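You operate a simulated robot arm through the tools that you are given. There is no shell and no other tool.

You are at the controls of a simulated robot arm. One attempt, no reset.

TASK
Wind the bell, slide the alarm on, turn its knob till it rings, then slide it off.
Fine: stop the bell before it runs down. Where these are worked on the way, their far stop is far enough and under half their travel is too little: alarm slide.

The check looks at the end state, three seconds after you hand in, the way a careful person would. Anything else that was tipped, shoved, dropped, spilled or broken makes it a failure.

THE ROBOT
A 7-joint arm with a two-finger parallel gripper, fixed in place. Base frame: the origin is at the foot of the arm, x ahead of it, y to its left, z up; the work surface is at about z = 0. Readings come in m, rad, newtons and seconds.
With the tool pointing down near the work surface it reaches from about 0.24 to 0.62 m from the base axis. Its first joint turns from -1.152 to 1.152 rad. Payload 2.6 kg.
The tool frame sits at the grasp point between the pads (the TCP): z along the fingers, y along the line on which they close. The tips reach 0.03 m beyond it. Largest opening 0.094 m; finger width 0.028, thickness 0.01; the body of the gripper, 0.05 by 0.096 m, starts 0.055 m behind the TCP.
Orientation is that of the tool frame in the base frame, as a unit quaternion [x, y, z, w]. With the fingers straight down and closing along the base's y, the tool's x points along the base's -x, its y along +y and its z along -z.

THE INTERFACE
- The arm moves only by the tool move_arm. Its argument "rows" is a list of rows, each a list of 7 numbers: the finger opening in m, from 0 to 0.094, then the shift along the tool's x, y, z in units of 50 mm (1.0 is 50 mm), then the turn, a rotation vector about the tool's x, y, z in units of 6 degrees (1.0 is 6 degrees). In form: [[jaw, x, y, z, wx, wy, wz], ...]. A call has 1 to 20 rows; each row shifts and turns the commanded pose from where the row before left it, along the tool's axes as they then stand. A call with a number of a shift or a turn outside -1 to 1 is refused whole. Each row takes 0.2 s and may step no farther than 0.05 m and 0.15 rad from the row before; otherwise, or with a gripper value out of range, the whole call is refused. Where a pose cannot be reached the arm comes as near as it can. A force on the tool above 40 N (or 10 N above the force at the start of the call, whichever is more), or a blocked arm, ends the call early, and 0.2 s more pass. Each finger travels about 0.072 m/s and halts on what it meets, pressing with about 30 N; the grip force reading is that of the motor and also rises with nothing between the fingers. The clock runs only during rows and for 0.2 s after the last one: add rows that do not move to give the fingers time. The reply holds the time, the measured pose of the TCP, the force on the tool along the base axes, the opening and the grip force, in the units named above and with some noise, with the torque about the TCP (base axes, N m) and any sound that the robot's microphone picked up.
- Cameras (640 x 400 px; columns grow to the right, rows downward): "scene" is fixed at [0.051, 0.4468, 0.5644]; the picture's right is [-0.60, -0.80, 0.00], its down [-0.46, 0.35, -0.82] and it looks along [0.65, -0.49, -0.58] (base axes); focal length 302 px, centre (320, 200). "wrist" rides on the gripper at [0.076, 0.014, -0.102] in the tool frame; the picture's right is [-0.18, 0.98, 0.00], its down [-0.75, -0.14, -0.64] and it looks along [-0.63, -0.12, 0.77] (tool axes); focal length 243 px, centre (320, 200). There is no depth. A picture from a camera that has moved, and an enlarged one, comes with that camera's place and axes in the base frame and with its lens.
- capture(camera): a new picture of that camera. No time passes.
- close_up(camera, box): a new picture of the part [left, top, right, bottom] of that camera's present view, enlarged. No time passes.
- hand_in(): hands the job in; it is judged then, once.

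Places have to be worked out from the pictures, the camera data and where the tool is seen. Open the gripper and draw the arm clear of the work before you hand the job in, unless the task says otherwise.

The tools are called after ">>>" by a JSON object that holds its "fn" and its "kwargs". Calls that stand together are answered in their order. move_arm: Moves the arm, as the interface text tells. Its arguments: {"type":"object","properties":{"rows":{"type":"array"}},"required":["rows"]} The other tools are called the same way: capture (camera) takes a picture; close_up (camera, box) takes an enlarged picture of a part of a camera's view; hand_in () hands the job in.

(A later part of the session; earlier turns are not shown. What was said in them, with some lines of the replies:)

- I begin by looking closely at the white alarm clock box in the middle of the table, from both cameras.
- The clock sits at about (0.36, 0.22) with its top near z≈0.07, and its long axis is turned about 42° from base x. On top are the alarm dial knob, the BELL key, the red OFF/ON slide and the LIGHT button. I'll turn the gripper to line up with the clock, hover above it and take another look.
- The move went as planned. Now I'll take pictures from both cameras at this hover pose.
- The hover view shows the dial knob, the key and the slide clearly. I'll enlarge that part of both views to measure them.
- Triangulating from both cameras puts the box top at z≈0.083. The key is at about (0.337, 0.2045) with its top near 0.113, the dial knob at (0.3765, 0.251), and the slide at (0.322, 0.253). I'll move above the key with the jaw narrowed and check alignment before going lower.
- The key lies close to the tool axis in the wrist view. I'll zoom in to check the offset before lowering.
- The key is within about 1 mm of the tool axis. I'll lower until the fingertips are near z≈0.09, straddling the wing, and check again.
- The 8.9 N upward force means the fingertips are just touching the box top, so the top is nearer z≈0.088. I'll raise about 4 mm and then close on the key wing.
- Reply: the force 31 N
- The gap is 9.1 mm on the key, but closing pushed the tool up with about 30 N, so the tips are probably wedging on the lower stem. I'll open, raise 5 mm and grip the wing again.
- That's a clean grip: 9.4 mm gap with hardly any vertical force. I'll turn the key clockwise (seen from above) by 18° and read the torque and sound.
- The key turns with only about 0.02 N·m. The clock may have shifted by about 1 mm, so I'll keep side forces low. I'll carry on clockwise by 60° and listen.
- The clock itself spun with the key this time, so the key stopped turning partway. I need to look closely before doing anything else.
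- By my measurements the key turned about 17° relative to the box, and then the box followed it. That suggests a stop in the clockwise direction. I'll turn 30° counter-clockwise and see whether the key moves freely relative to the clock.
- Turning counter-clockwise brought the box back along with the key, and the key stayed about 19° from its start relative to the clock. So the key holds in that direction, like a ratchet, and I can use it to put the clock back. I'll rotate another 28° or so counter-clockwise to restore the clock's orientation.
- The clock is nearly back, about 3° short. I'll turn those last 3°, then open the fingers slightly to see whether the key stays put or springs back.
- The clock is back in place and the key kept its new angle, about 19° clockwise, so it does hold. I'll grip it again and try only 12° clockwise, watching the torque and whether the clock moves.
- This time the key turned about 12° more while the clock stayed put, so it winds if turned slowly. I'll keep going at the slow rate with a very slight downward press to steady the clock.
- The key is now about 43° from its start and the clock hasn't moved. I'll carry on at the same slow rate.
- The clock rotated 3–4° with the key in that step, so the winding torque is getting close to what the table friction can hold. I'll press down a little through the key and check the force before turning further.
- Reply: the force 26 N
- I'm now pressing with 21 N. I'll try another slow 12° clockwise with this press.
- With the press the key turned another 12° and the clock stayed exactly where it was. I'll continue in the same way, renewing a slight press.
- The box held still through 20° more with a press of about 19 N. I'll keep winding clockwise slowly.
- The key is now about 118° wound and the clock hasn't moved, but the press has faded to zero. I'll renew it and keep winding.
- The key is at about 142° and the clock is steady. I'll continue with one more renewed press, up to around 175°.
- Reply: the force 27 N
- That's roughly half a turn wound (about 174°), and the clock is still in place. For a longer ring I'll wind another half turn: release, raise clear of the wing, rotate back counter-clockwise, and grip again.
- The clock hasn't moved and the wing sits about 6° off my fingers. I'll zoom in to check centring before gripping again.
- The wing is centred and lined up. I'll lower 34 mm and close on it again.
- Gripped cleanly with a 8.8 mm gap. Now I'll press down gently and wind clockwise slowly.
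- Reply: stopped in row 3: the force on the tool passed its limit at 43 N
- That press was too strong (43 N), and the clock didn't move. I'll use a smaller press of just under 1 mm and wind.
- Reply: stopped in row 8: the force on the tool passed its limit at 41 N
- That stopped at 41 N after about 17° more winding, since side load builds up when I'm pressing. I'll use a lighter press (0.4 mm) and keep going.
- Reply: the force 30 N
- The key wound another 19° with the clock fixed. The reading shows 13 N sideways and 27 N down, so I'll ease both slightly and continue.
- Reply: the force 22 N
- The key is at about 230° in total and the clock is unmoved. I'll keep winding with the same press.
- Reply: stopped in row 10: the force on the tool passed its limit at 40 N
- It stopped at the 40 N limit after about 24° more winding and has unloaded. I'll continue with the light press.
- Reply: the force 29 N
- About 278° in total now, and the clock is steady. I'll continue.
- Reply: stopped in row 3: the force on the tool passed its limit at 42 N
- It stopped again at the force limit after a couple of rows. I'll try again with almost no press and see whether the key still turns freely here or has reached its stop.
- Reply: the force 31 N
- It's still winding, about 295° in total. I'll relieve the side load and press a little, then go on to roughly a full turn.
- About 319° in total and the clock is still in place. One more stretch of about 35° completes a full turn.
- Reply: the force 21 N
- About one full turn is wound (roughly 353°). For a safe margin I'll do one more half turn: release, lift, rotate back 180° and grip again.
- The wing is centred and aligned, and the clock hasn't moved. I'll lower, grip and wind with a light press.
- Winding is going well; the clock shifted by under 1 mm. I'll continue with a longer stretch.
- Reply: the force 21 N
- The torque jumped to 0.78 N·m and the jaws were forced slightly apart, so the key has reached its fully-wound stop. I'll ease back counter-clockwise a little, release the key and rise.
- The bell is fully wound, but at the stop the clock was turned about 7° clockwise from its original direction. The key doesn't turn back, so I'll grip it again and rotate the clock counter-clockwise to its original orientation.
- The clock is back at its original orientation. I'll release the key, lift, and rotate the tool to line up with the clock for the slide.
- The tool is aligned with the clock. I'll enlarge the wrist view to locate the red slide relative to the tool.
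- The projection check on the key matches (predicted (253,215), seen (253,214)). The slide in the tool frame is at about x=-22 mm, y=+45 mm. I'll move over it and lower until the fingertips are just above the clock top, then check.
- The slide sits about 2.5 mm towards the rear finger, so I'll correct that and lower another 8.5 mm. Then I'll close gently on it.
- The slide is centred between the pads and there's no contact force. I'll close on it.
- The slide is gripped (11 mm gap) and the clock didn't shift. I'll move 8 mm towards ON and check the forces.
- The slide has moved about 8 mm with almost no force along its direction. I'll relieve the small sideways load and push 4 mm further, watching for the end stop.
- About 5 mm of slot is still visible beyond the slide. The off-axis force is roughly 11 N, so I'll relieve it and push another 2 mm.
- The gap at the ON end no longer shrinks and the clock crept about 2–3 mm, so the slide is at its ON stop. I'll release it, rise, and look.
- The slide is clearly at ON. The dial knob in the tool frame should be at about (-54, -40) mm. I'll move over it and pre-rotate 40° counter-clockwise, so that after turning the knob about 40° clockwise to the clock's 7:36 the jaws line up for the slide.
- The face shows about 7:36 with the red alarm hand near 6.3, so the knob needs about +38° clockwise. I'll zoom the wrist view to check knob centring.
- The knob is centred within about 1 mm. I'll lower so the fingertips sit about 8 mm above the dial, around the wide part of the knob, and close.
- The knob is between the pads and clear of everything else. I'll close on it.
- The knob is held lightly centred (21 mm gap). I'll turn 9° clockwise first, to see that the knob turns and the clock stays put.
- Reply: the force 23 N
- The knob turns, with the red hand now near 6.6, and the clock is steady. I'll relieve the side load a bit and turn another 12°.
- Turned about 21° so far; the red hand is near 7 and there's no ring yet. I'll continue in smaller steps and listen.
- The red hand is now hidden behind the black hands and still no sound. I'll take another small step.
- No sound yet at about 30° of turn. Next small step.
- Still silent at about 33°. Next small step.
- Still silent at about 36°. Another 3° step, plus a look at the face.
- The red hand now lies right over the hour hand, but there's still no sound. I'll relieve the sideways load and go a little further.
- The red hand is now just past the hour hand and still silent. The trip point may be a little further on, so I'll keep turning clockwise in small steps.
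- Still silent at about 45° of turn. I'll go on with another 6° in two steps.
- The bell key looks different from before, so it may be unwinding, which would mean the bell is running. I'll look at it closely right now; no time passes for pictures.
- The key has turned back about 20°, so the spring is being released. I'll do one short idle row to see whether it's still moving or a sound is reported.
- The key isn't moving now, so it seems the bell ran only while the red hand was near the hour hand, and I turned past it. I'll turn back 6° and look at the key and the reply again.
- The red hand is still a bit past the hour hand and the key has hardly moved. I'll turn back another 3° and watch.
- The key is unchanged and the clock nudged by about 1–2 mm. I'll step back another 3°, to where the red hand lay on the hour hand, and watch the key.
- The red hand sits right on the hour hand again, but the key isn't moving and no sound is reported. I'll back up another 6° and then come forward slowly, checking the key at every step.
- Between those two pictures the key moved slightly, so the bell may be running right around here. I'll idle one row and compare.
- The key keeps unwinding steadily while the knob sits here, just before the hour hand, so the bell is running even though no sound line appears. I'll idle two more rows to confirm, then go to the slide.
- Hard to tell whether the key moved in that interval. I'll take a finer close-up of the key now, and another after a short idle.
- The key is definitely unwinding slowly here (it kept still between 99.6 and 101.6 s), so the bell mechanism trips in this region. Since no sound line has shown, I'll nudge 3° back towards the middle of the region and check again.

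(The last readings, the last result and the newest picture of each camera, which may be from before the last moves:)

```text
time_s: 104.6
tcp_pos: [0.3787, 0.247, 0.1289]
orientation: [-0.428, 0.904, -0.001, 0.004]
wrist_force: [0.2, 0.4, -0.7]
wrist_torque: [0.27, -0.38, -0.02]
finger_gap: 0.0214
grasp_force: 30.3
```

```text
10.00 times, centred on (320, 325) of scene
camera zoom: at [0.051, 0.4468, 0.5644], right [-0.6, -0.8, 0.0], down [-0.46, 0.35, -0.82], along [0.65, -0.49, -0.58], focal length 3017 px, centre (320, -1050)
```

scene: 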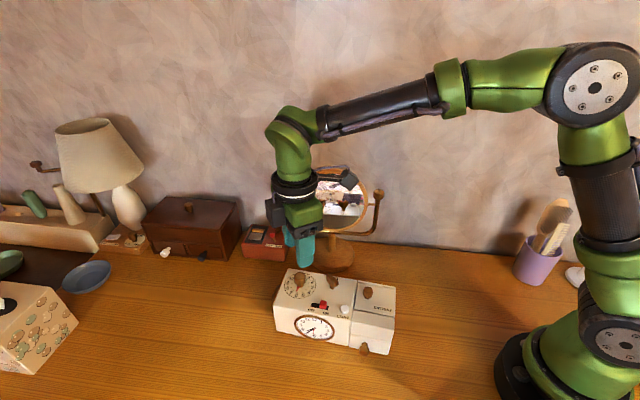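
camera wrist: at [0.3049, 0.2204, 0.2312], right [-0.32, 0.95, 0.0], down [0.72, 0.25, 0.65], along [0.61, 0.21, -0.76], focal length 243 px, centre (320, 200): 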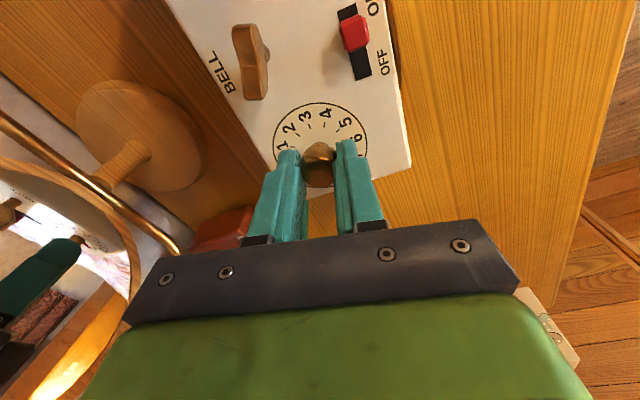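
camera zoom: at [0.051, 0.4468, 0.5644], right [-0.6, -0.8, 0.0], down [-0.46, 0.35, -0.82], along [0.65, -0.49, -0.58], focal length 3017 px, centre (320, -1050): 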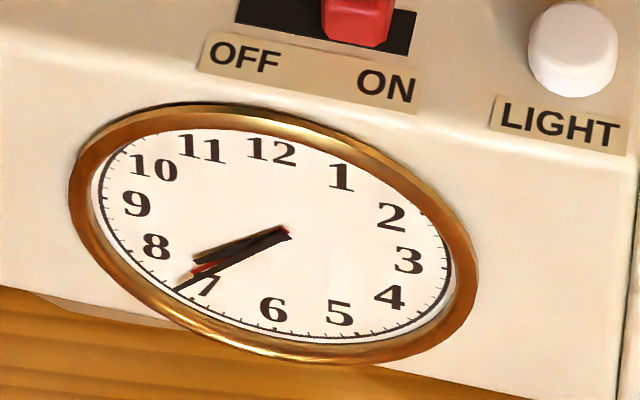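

The key keeps unwinding at several degrees a second, with plenty of turns left, so the bell is running with the alarm set just before the shown time. I'll now release the knob, lift over it, and go to the slide, stopping just above it to verify.

>>> {"fn": "move_arm", "kwargs": {"rows": [[0.034, 0, 0, 0, 0, 0, 0], [0.034, 0, 0, -0.6, 0, 0, 0.8], [0.034, 0, 0, 0, 0, 0, 0.82], [0.034, 0.528, 0.38, 0, 0, 0, 0], [0.034, 0.528, 0.38, 0, 0, 0, 0], [0.034, 0, 0, 0.2, 0, 0, 0]]}}

>>> {"fn": "close_up", "kwargs": {"camera": "wrist", "box": [220, 40, 420, 220]}}

>>> {"fn": "close_up", "kwargs": {"camera": "scene", "box": [270, 250, 380, 340]}}

```text
time_s: 106.0
tcp_pos: [0.3123, 0.2419, 0.1484]
orientation: [-0.349, 0.937, -0.001, 0.004]
wrist_force: [0.4, -0.5, -0.1]
wrist_torque: [0.01, 0.0, -0.02]
finger_gap: 0.0338
grasp_force: 0.1
```

```text
2.22 times, centred on (320, 130) of wrist
camera zoom: at [0.244, 0.2017, 0.2516], right [-0.5, 0.86, 0.0], down [0.66, 0.38, 0.65], along [0.56, 0.32, -0.76], focal length 539 px, centre (320, 356)
```

zoom: 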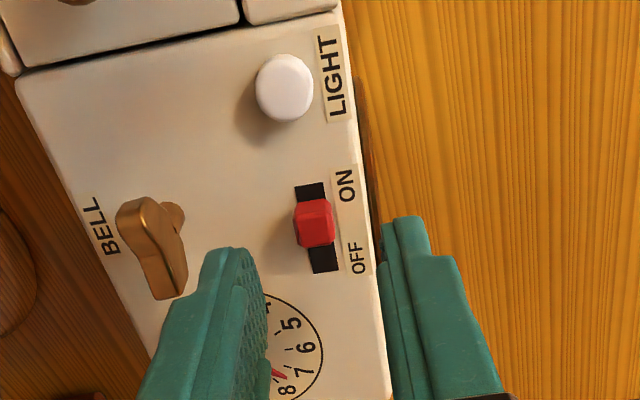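

```text
4.44 times, centred on (325, 295) of scene
camera zoom: at [0.051, 0.4468, 0.5644], right [-0.6, -0.8, 0.0], down [-0.46, 0.35, -0.82], along [0.65, -0.49, -0.58], focal length 1341 px, centre (298, -222)
```

zoom: 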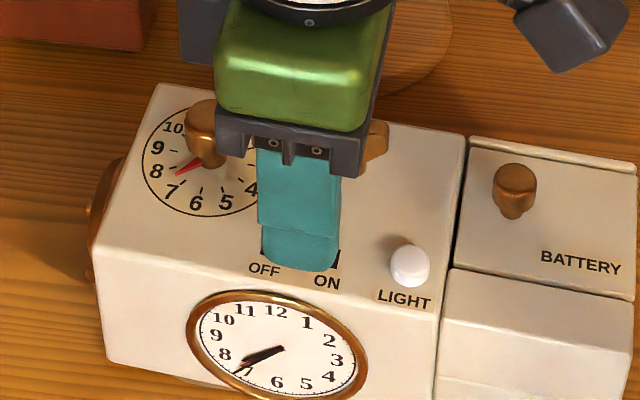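

The slide is just below the jaws, offset by only about 2–3 mm. I'll lower, grip it, and slide it about 14 mm back to OFF.

>>> {"fn": "move_arm", "kwargs": {"rows": [[0.034, 0.05, -0.03, 0.25, 0, 0, 0], [0.034, 0, 0, 0.28, 0, 0, 0], [0.02, 0, 0, 0, 0, 0, 0], [0.01, 0, 0, 0, 0, 0, 0], [0.005, 0, 0, 0, 0, 0, 0], [0.005, -0.08, 0, 0, 0, 0, 0], [0.005, -0.08, 0, 0, 0, 0, 0], [0.005, -0.08, 0, 0, 0, 0, 0], [0.005, -0.03, 0, 0, 0, 0, 0]]}}

>>> {"fn": "close_up", "kwargs": {"camera": "wrist", "box": [220, 40, 420, 220]}}

>>> {"fn": "close_up", "kwargs": {"camera": "scene", "box": [260, 240, 410, 360]}}

```text
time_s: 108.0
tcp_pos: [0.3237, 0.2472, 0.12]
orientation: [-0.348, 0.937, -0.002, 0.003]
wrist_force: [-3.6, -0.1, -0.7]
wrist_torque: [0.0, 0.09, -0.09]
finger_gap: 0.011
grasp_force: 29.9
```

```text
2.22 times, centred on (320, 130) of wrist
camera zoom: at [0.2551, 0.2069, 0.2231], right [-0.5, 0.86, 0.0], down [0.66, 0.39, 0.65], along [0.56, 0.32, -0.76], focal length 539 px, centre (320, 356)
```

zoom: 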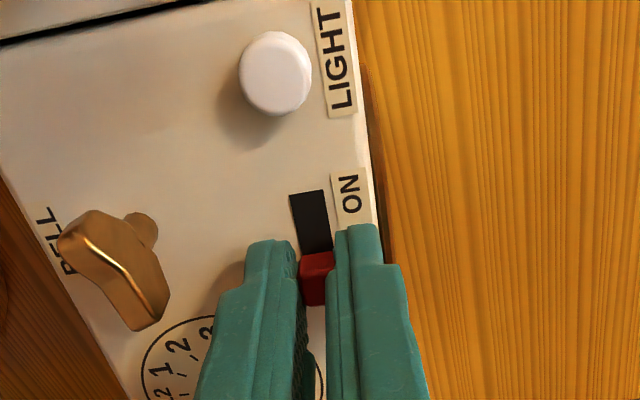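

```text
3.33 times, centred on (335, 300) of scene
camera zoom: at [0.051, 0.4468, 0.5644], right [-0.6, -0.8, 0.0], down [-0.46, 0.35, -0.82], along [0.65, -0.49, -0.58], focal length 1006 px, centre (270, -133)
```

zoom: 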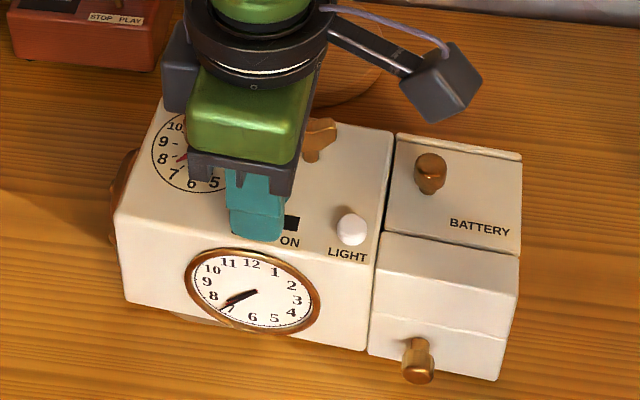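

The slide now shows as much free slot on the ON side as it did originally at OFF. I'll push 2 mm further, gently, to be sure it's on the OFF stop.

>>> {"fn": "move_arm", "kwargs": {"rows": [[0.005, -0.02, 0, 0, 0, 0, 0], [0.005, -0.02, 0, 0, 0, 0, 0], [0.005, 0, 0, 0, 0, 0, 0]]}}

>>> {"fn": "close_up", "kwargs": {"camera": "wrist", "box": [220, 40, 420, 220]}}

>>> {"fn": "close_up", "kwargs": {"camera": "scene", "box": [260, 240, 410, 360]}}

```text
time_s: 108.8
tcp_pos: [0.3259, 0.2484, 0.1205]
orientation: [-0.35, 0.937, -0.001, 0.003]
wrist_force: [-1.6, -1.6, -0.7]
wrist_torque: [0.01, 0.19, -0.02]
finger_gap: 0.0107
grasp_force: 29.8
```

```text
2.22 times, centred on (320, 130) of wrist
camera zoom: at [0.2567, 0.2088, 0.2238], right [-0.5, 0.86, 0.0], down [0.66, 0.39, 0.65], along [0.56, 0.32, -0.76], focal length 539 px, centre (320, 356)
```

zoom: 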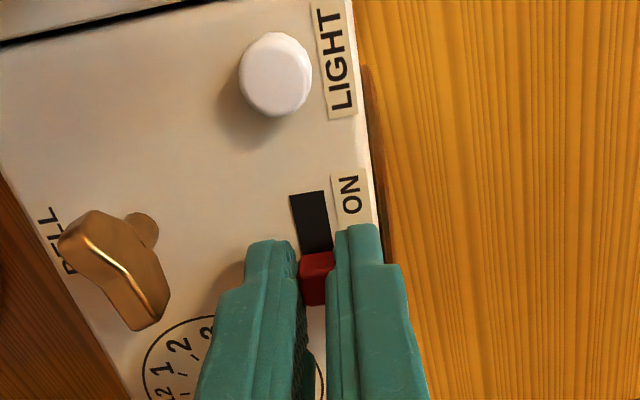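

```text
3.33 times, centred on (335, 300) of scene
camera zoom: at [0.051, 0.4468, 0.5644], right [-0.6, -0.8, 0.0], down [-0.46, 0.35, -0.82], along [0.65, -0.49, -0.58], focal length 1006 px, centre (270, -133)
```

zoom: 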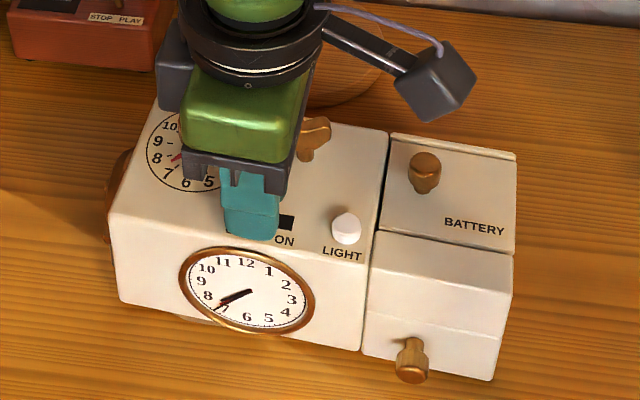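

The key stopped turning once the slide reached OFF (identical key position at 108.0 and 108.8 s), so the bell has been stopped with most of its winding left. I'll release the slide, lift straight up and withdraw.

>>> {"fn": "move_arm", "kwargs": {"rows": [[0.02, 0, 0, 0, 0, 0, 0], [0.034, 0, 0, 0, 0, 0, 0], [0.034, 0, 0, -0.3, 0, 0, 0], [0.034, 0, 0, -0.7, 0, 0, 0], [0.05, 0, 0, -0.8, 0, 0, 0], [0.07, 0, 0, -0.8, 0, 0, 0], [0.09, 0, 0, -0.8, 0, 0, 0], [0.09, 0, 0, -0.8, 0, 0, 0], [0.09, 0, 0, 0, 0, 0, 0]]}}

>>> {"fn": "close_up", "kwargs": {"camera": "scene", "box": [260, 240, 410, 360]}}

>>> {"fn": "capture", "kwargs": {"camera": "scene"}}

>>> {"fn": "capture", "kwargs": {"camera": "wrist"}}

```text
time_s: 110.8
tcp_pos: [0.3239, 0.2473, 0.3318]
orientation: [-0.35, 0.937, -0.001, 0.003]
wrist_force: [0.1, 0.5, 0.2]
wrist_torque: [-0.03, -0.03, 0.02]
finger_gap: 0.09
grasp_force: 0.0
```

```text
3.33 times, centred on (335, 300) of scene
camera zoom: at [0.051, 0.4468, 0.5644], right [-0.6, -0.8, 0.0], down [-0.46, 0.35, -0.82], along [0.65, -0.49, -0.58], focal length 1006 px, centre (270, -133)
```

zoom: 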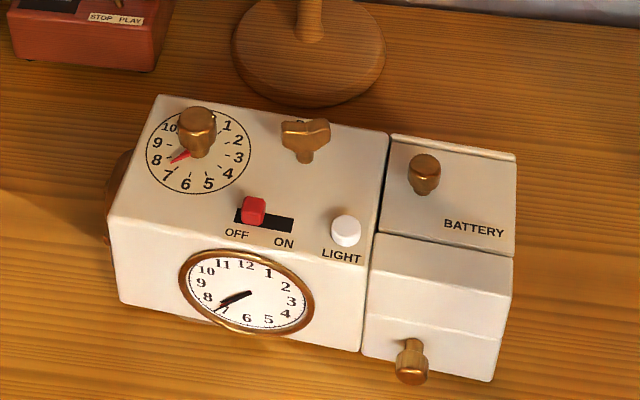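

```text
taken
```

scene: 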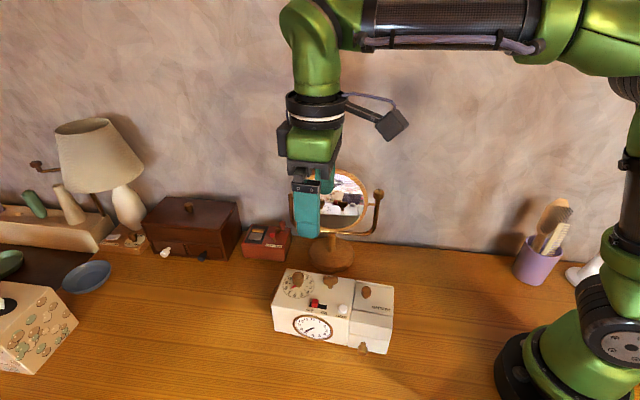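

```text
taken
camera wrist: at [0.254, 0.2066, 0.4359], right [-0.5, 0.86, 0.0], down [0.66, 0.39, 0.65], along [0.56, 0.32, -0.76], focal length 243 px, centre (320, 200)
```

wrist: 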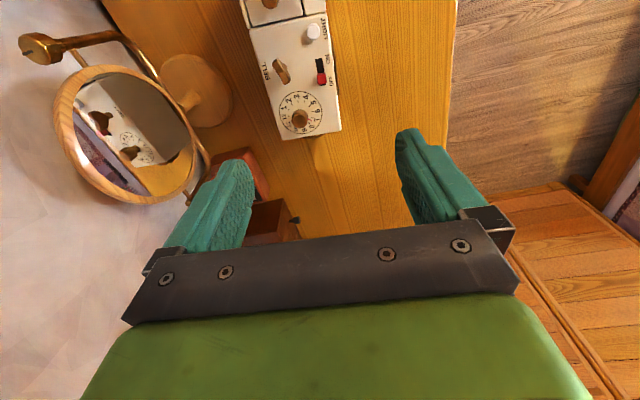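

Everything looks in place: slide at OFF, alarm pointer near 7.6, clock at its original spot and nothing else disturbed. I'll check that the key is really at rest by comparing close-ups before and after a short wait while drawing the arm a bit further away.

>>> {"fn": "close_up", "kwargs": {"camera": "scene", "box": [315, 262, 360, 292]}}

>>> {"fn": "move_arm", "kwargs": {"rows": [[0.09, 0.3, 0.3, -0.4, 0, 0, 0], [0.09, 0.3, 0.3, -0.4, 0, 0, 0], [0.09, 0.3, 0.3, -0.4, 0, 0, 0], [0.09, 0, 0, 0, 0, 0, 0], [0.09, 0, 0, 0, 0, 0, 0], [0.09, 0, 0, 0, 0, 0, 0]]}}

>>> {"fn": "close_up", "kwargs": {"camera": "scene", "box": [315, 262, 360, 292]}}

>>> {"fn": "close_up", "kwargs": {"camera": "scene", "box": [270, 260, 350, 340]}}

```text
13.33 times, centred on (338, 277) of scene
camera zoom: at [0.051, 0.4468, 0.5644], right [-0.6, -0.8, 0.0], down [-0.46, 0.35, -0.82], along [0.65, -0.49, -0.58], focal length 4023 px, centre (87, -827)
```

zoom: 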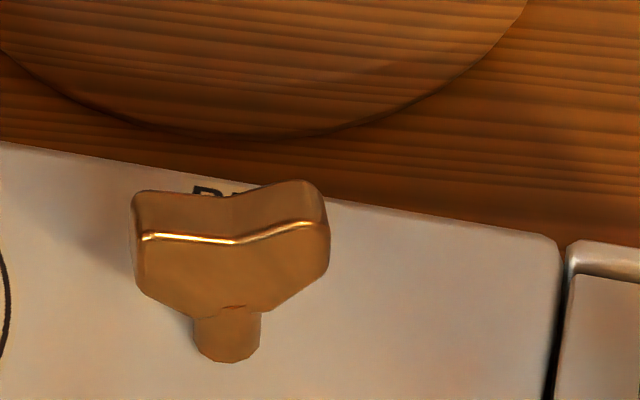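

```text
time_s: 112.2
tcp_pos: [0.2601, 0.2518, 0.3918]
orientation: [-0.35, 0.937, -0.002, 0.003]
wrist_force: [0.5, -0.6, -0.1]
wrist_torque: [-0.01, 0.01, -0.03]
finger_gap: 0.0899
grasp_force: 0.1
```

```text
13.33 times, centred on (338, 277) of scene
camera zoom: at [0.051, 0.4468, 0.5644], right [-0.6, -0.8, 0.0], down [-0.46, 0.35, -0.82], along [0.65, -0.49, -0.58], focal length 4023 px, centre (87, -827)
```

zoom: 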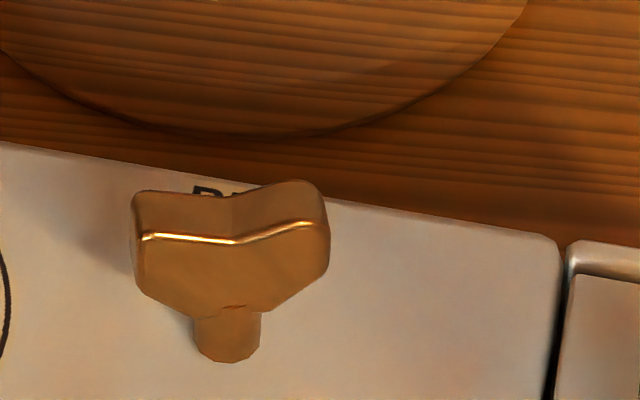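

```text
5.00 times, centred on (310, 300) of scene
camera zoom: at [0.051, 0.4468, 0.5644], right [-0.6, -0.8, 0.0], down [-0.46, 0.35, -0.82], along [0.65, -0.49, -0.58], focal length 1509 px, centre (370, -300)
```

zoom: 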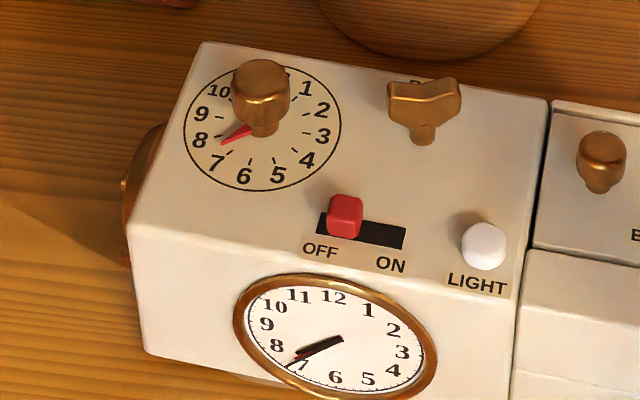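

The key is at rest, identical before and after the wait, with the slide at OFF. That means the bell was stopped with most of its winding left. The clock is back in place, the gripper is open and the arm is clear, so I'm handing in.

>>> {"fn": "hand_in", "kwargs": {}}

```text
The job is handed in.
```

I wound the bell, slid the alarm on, turned its knob until the bell ran, then slid the alarm off, and handed the job in. The microphone never reported a ring. I judged the bell was ringing because the winding key unwound by itself while the alarm was on and set near the clock's time.

- **Winding:** I turned the key clockwise about 1.1 turns, until it hit its stop.
- **Slide on:** The alarm slide went to its ON stop.
- **Knob:** I turned the alarm knob clockwise. I first went a little past the setting where the bell runs, then came back. The pointer now sits near 7.6; the clock shows about 7:36.
- **Slide off:** The slide went back to its OFF stop and the key stopped turning. By my estimate only about a fifth of the winding was used, so the bell did not run down.

The clock is not fixed to the table. While I was winding, it turned about 60° with the key, and later about 7°. I turned it back both times, and at the end it was within about 2 mm of where it started. Nothing else looked disturbed, and the gripper was open and clear when I handed in.
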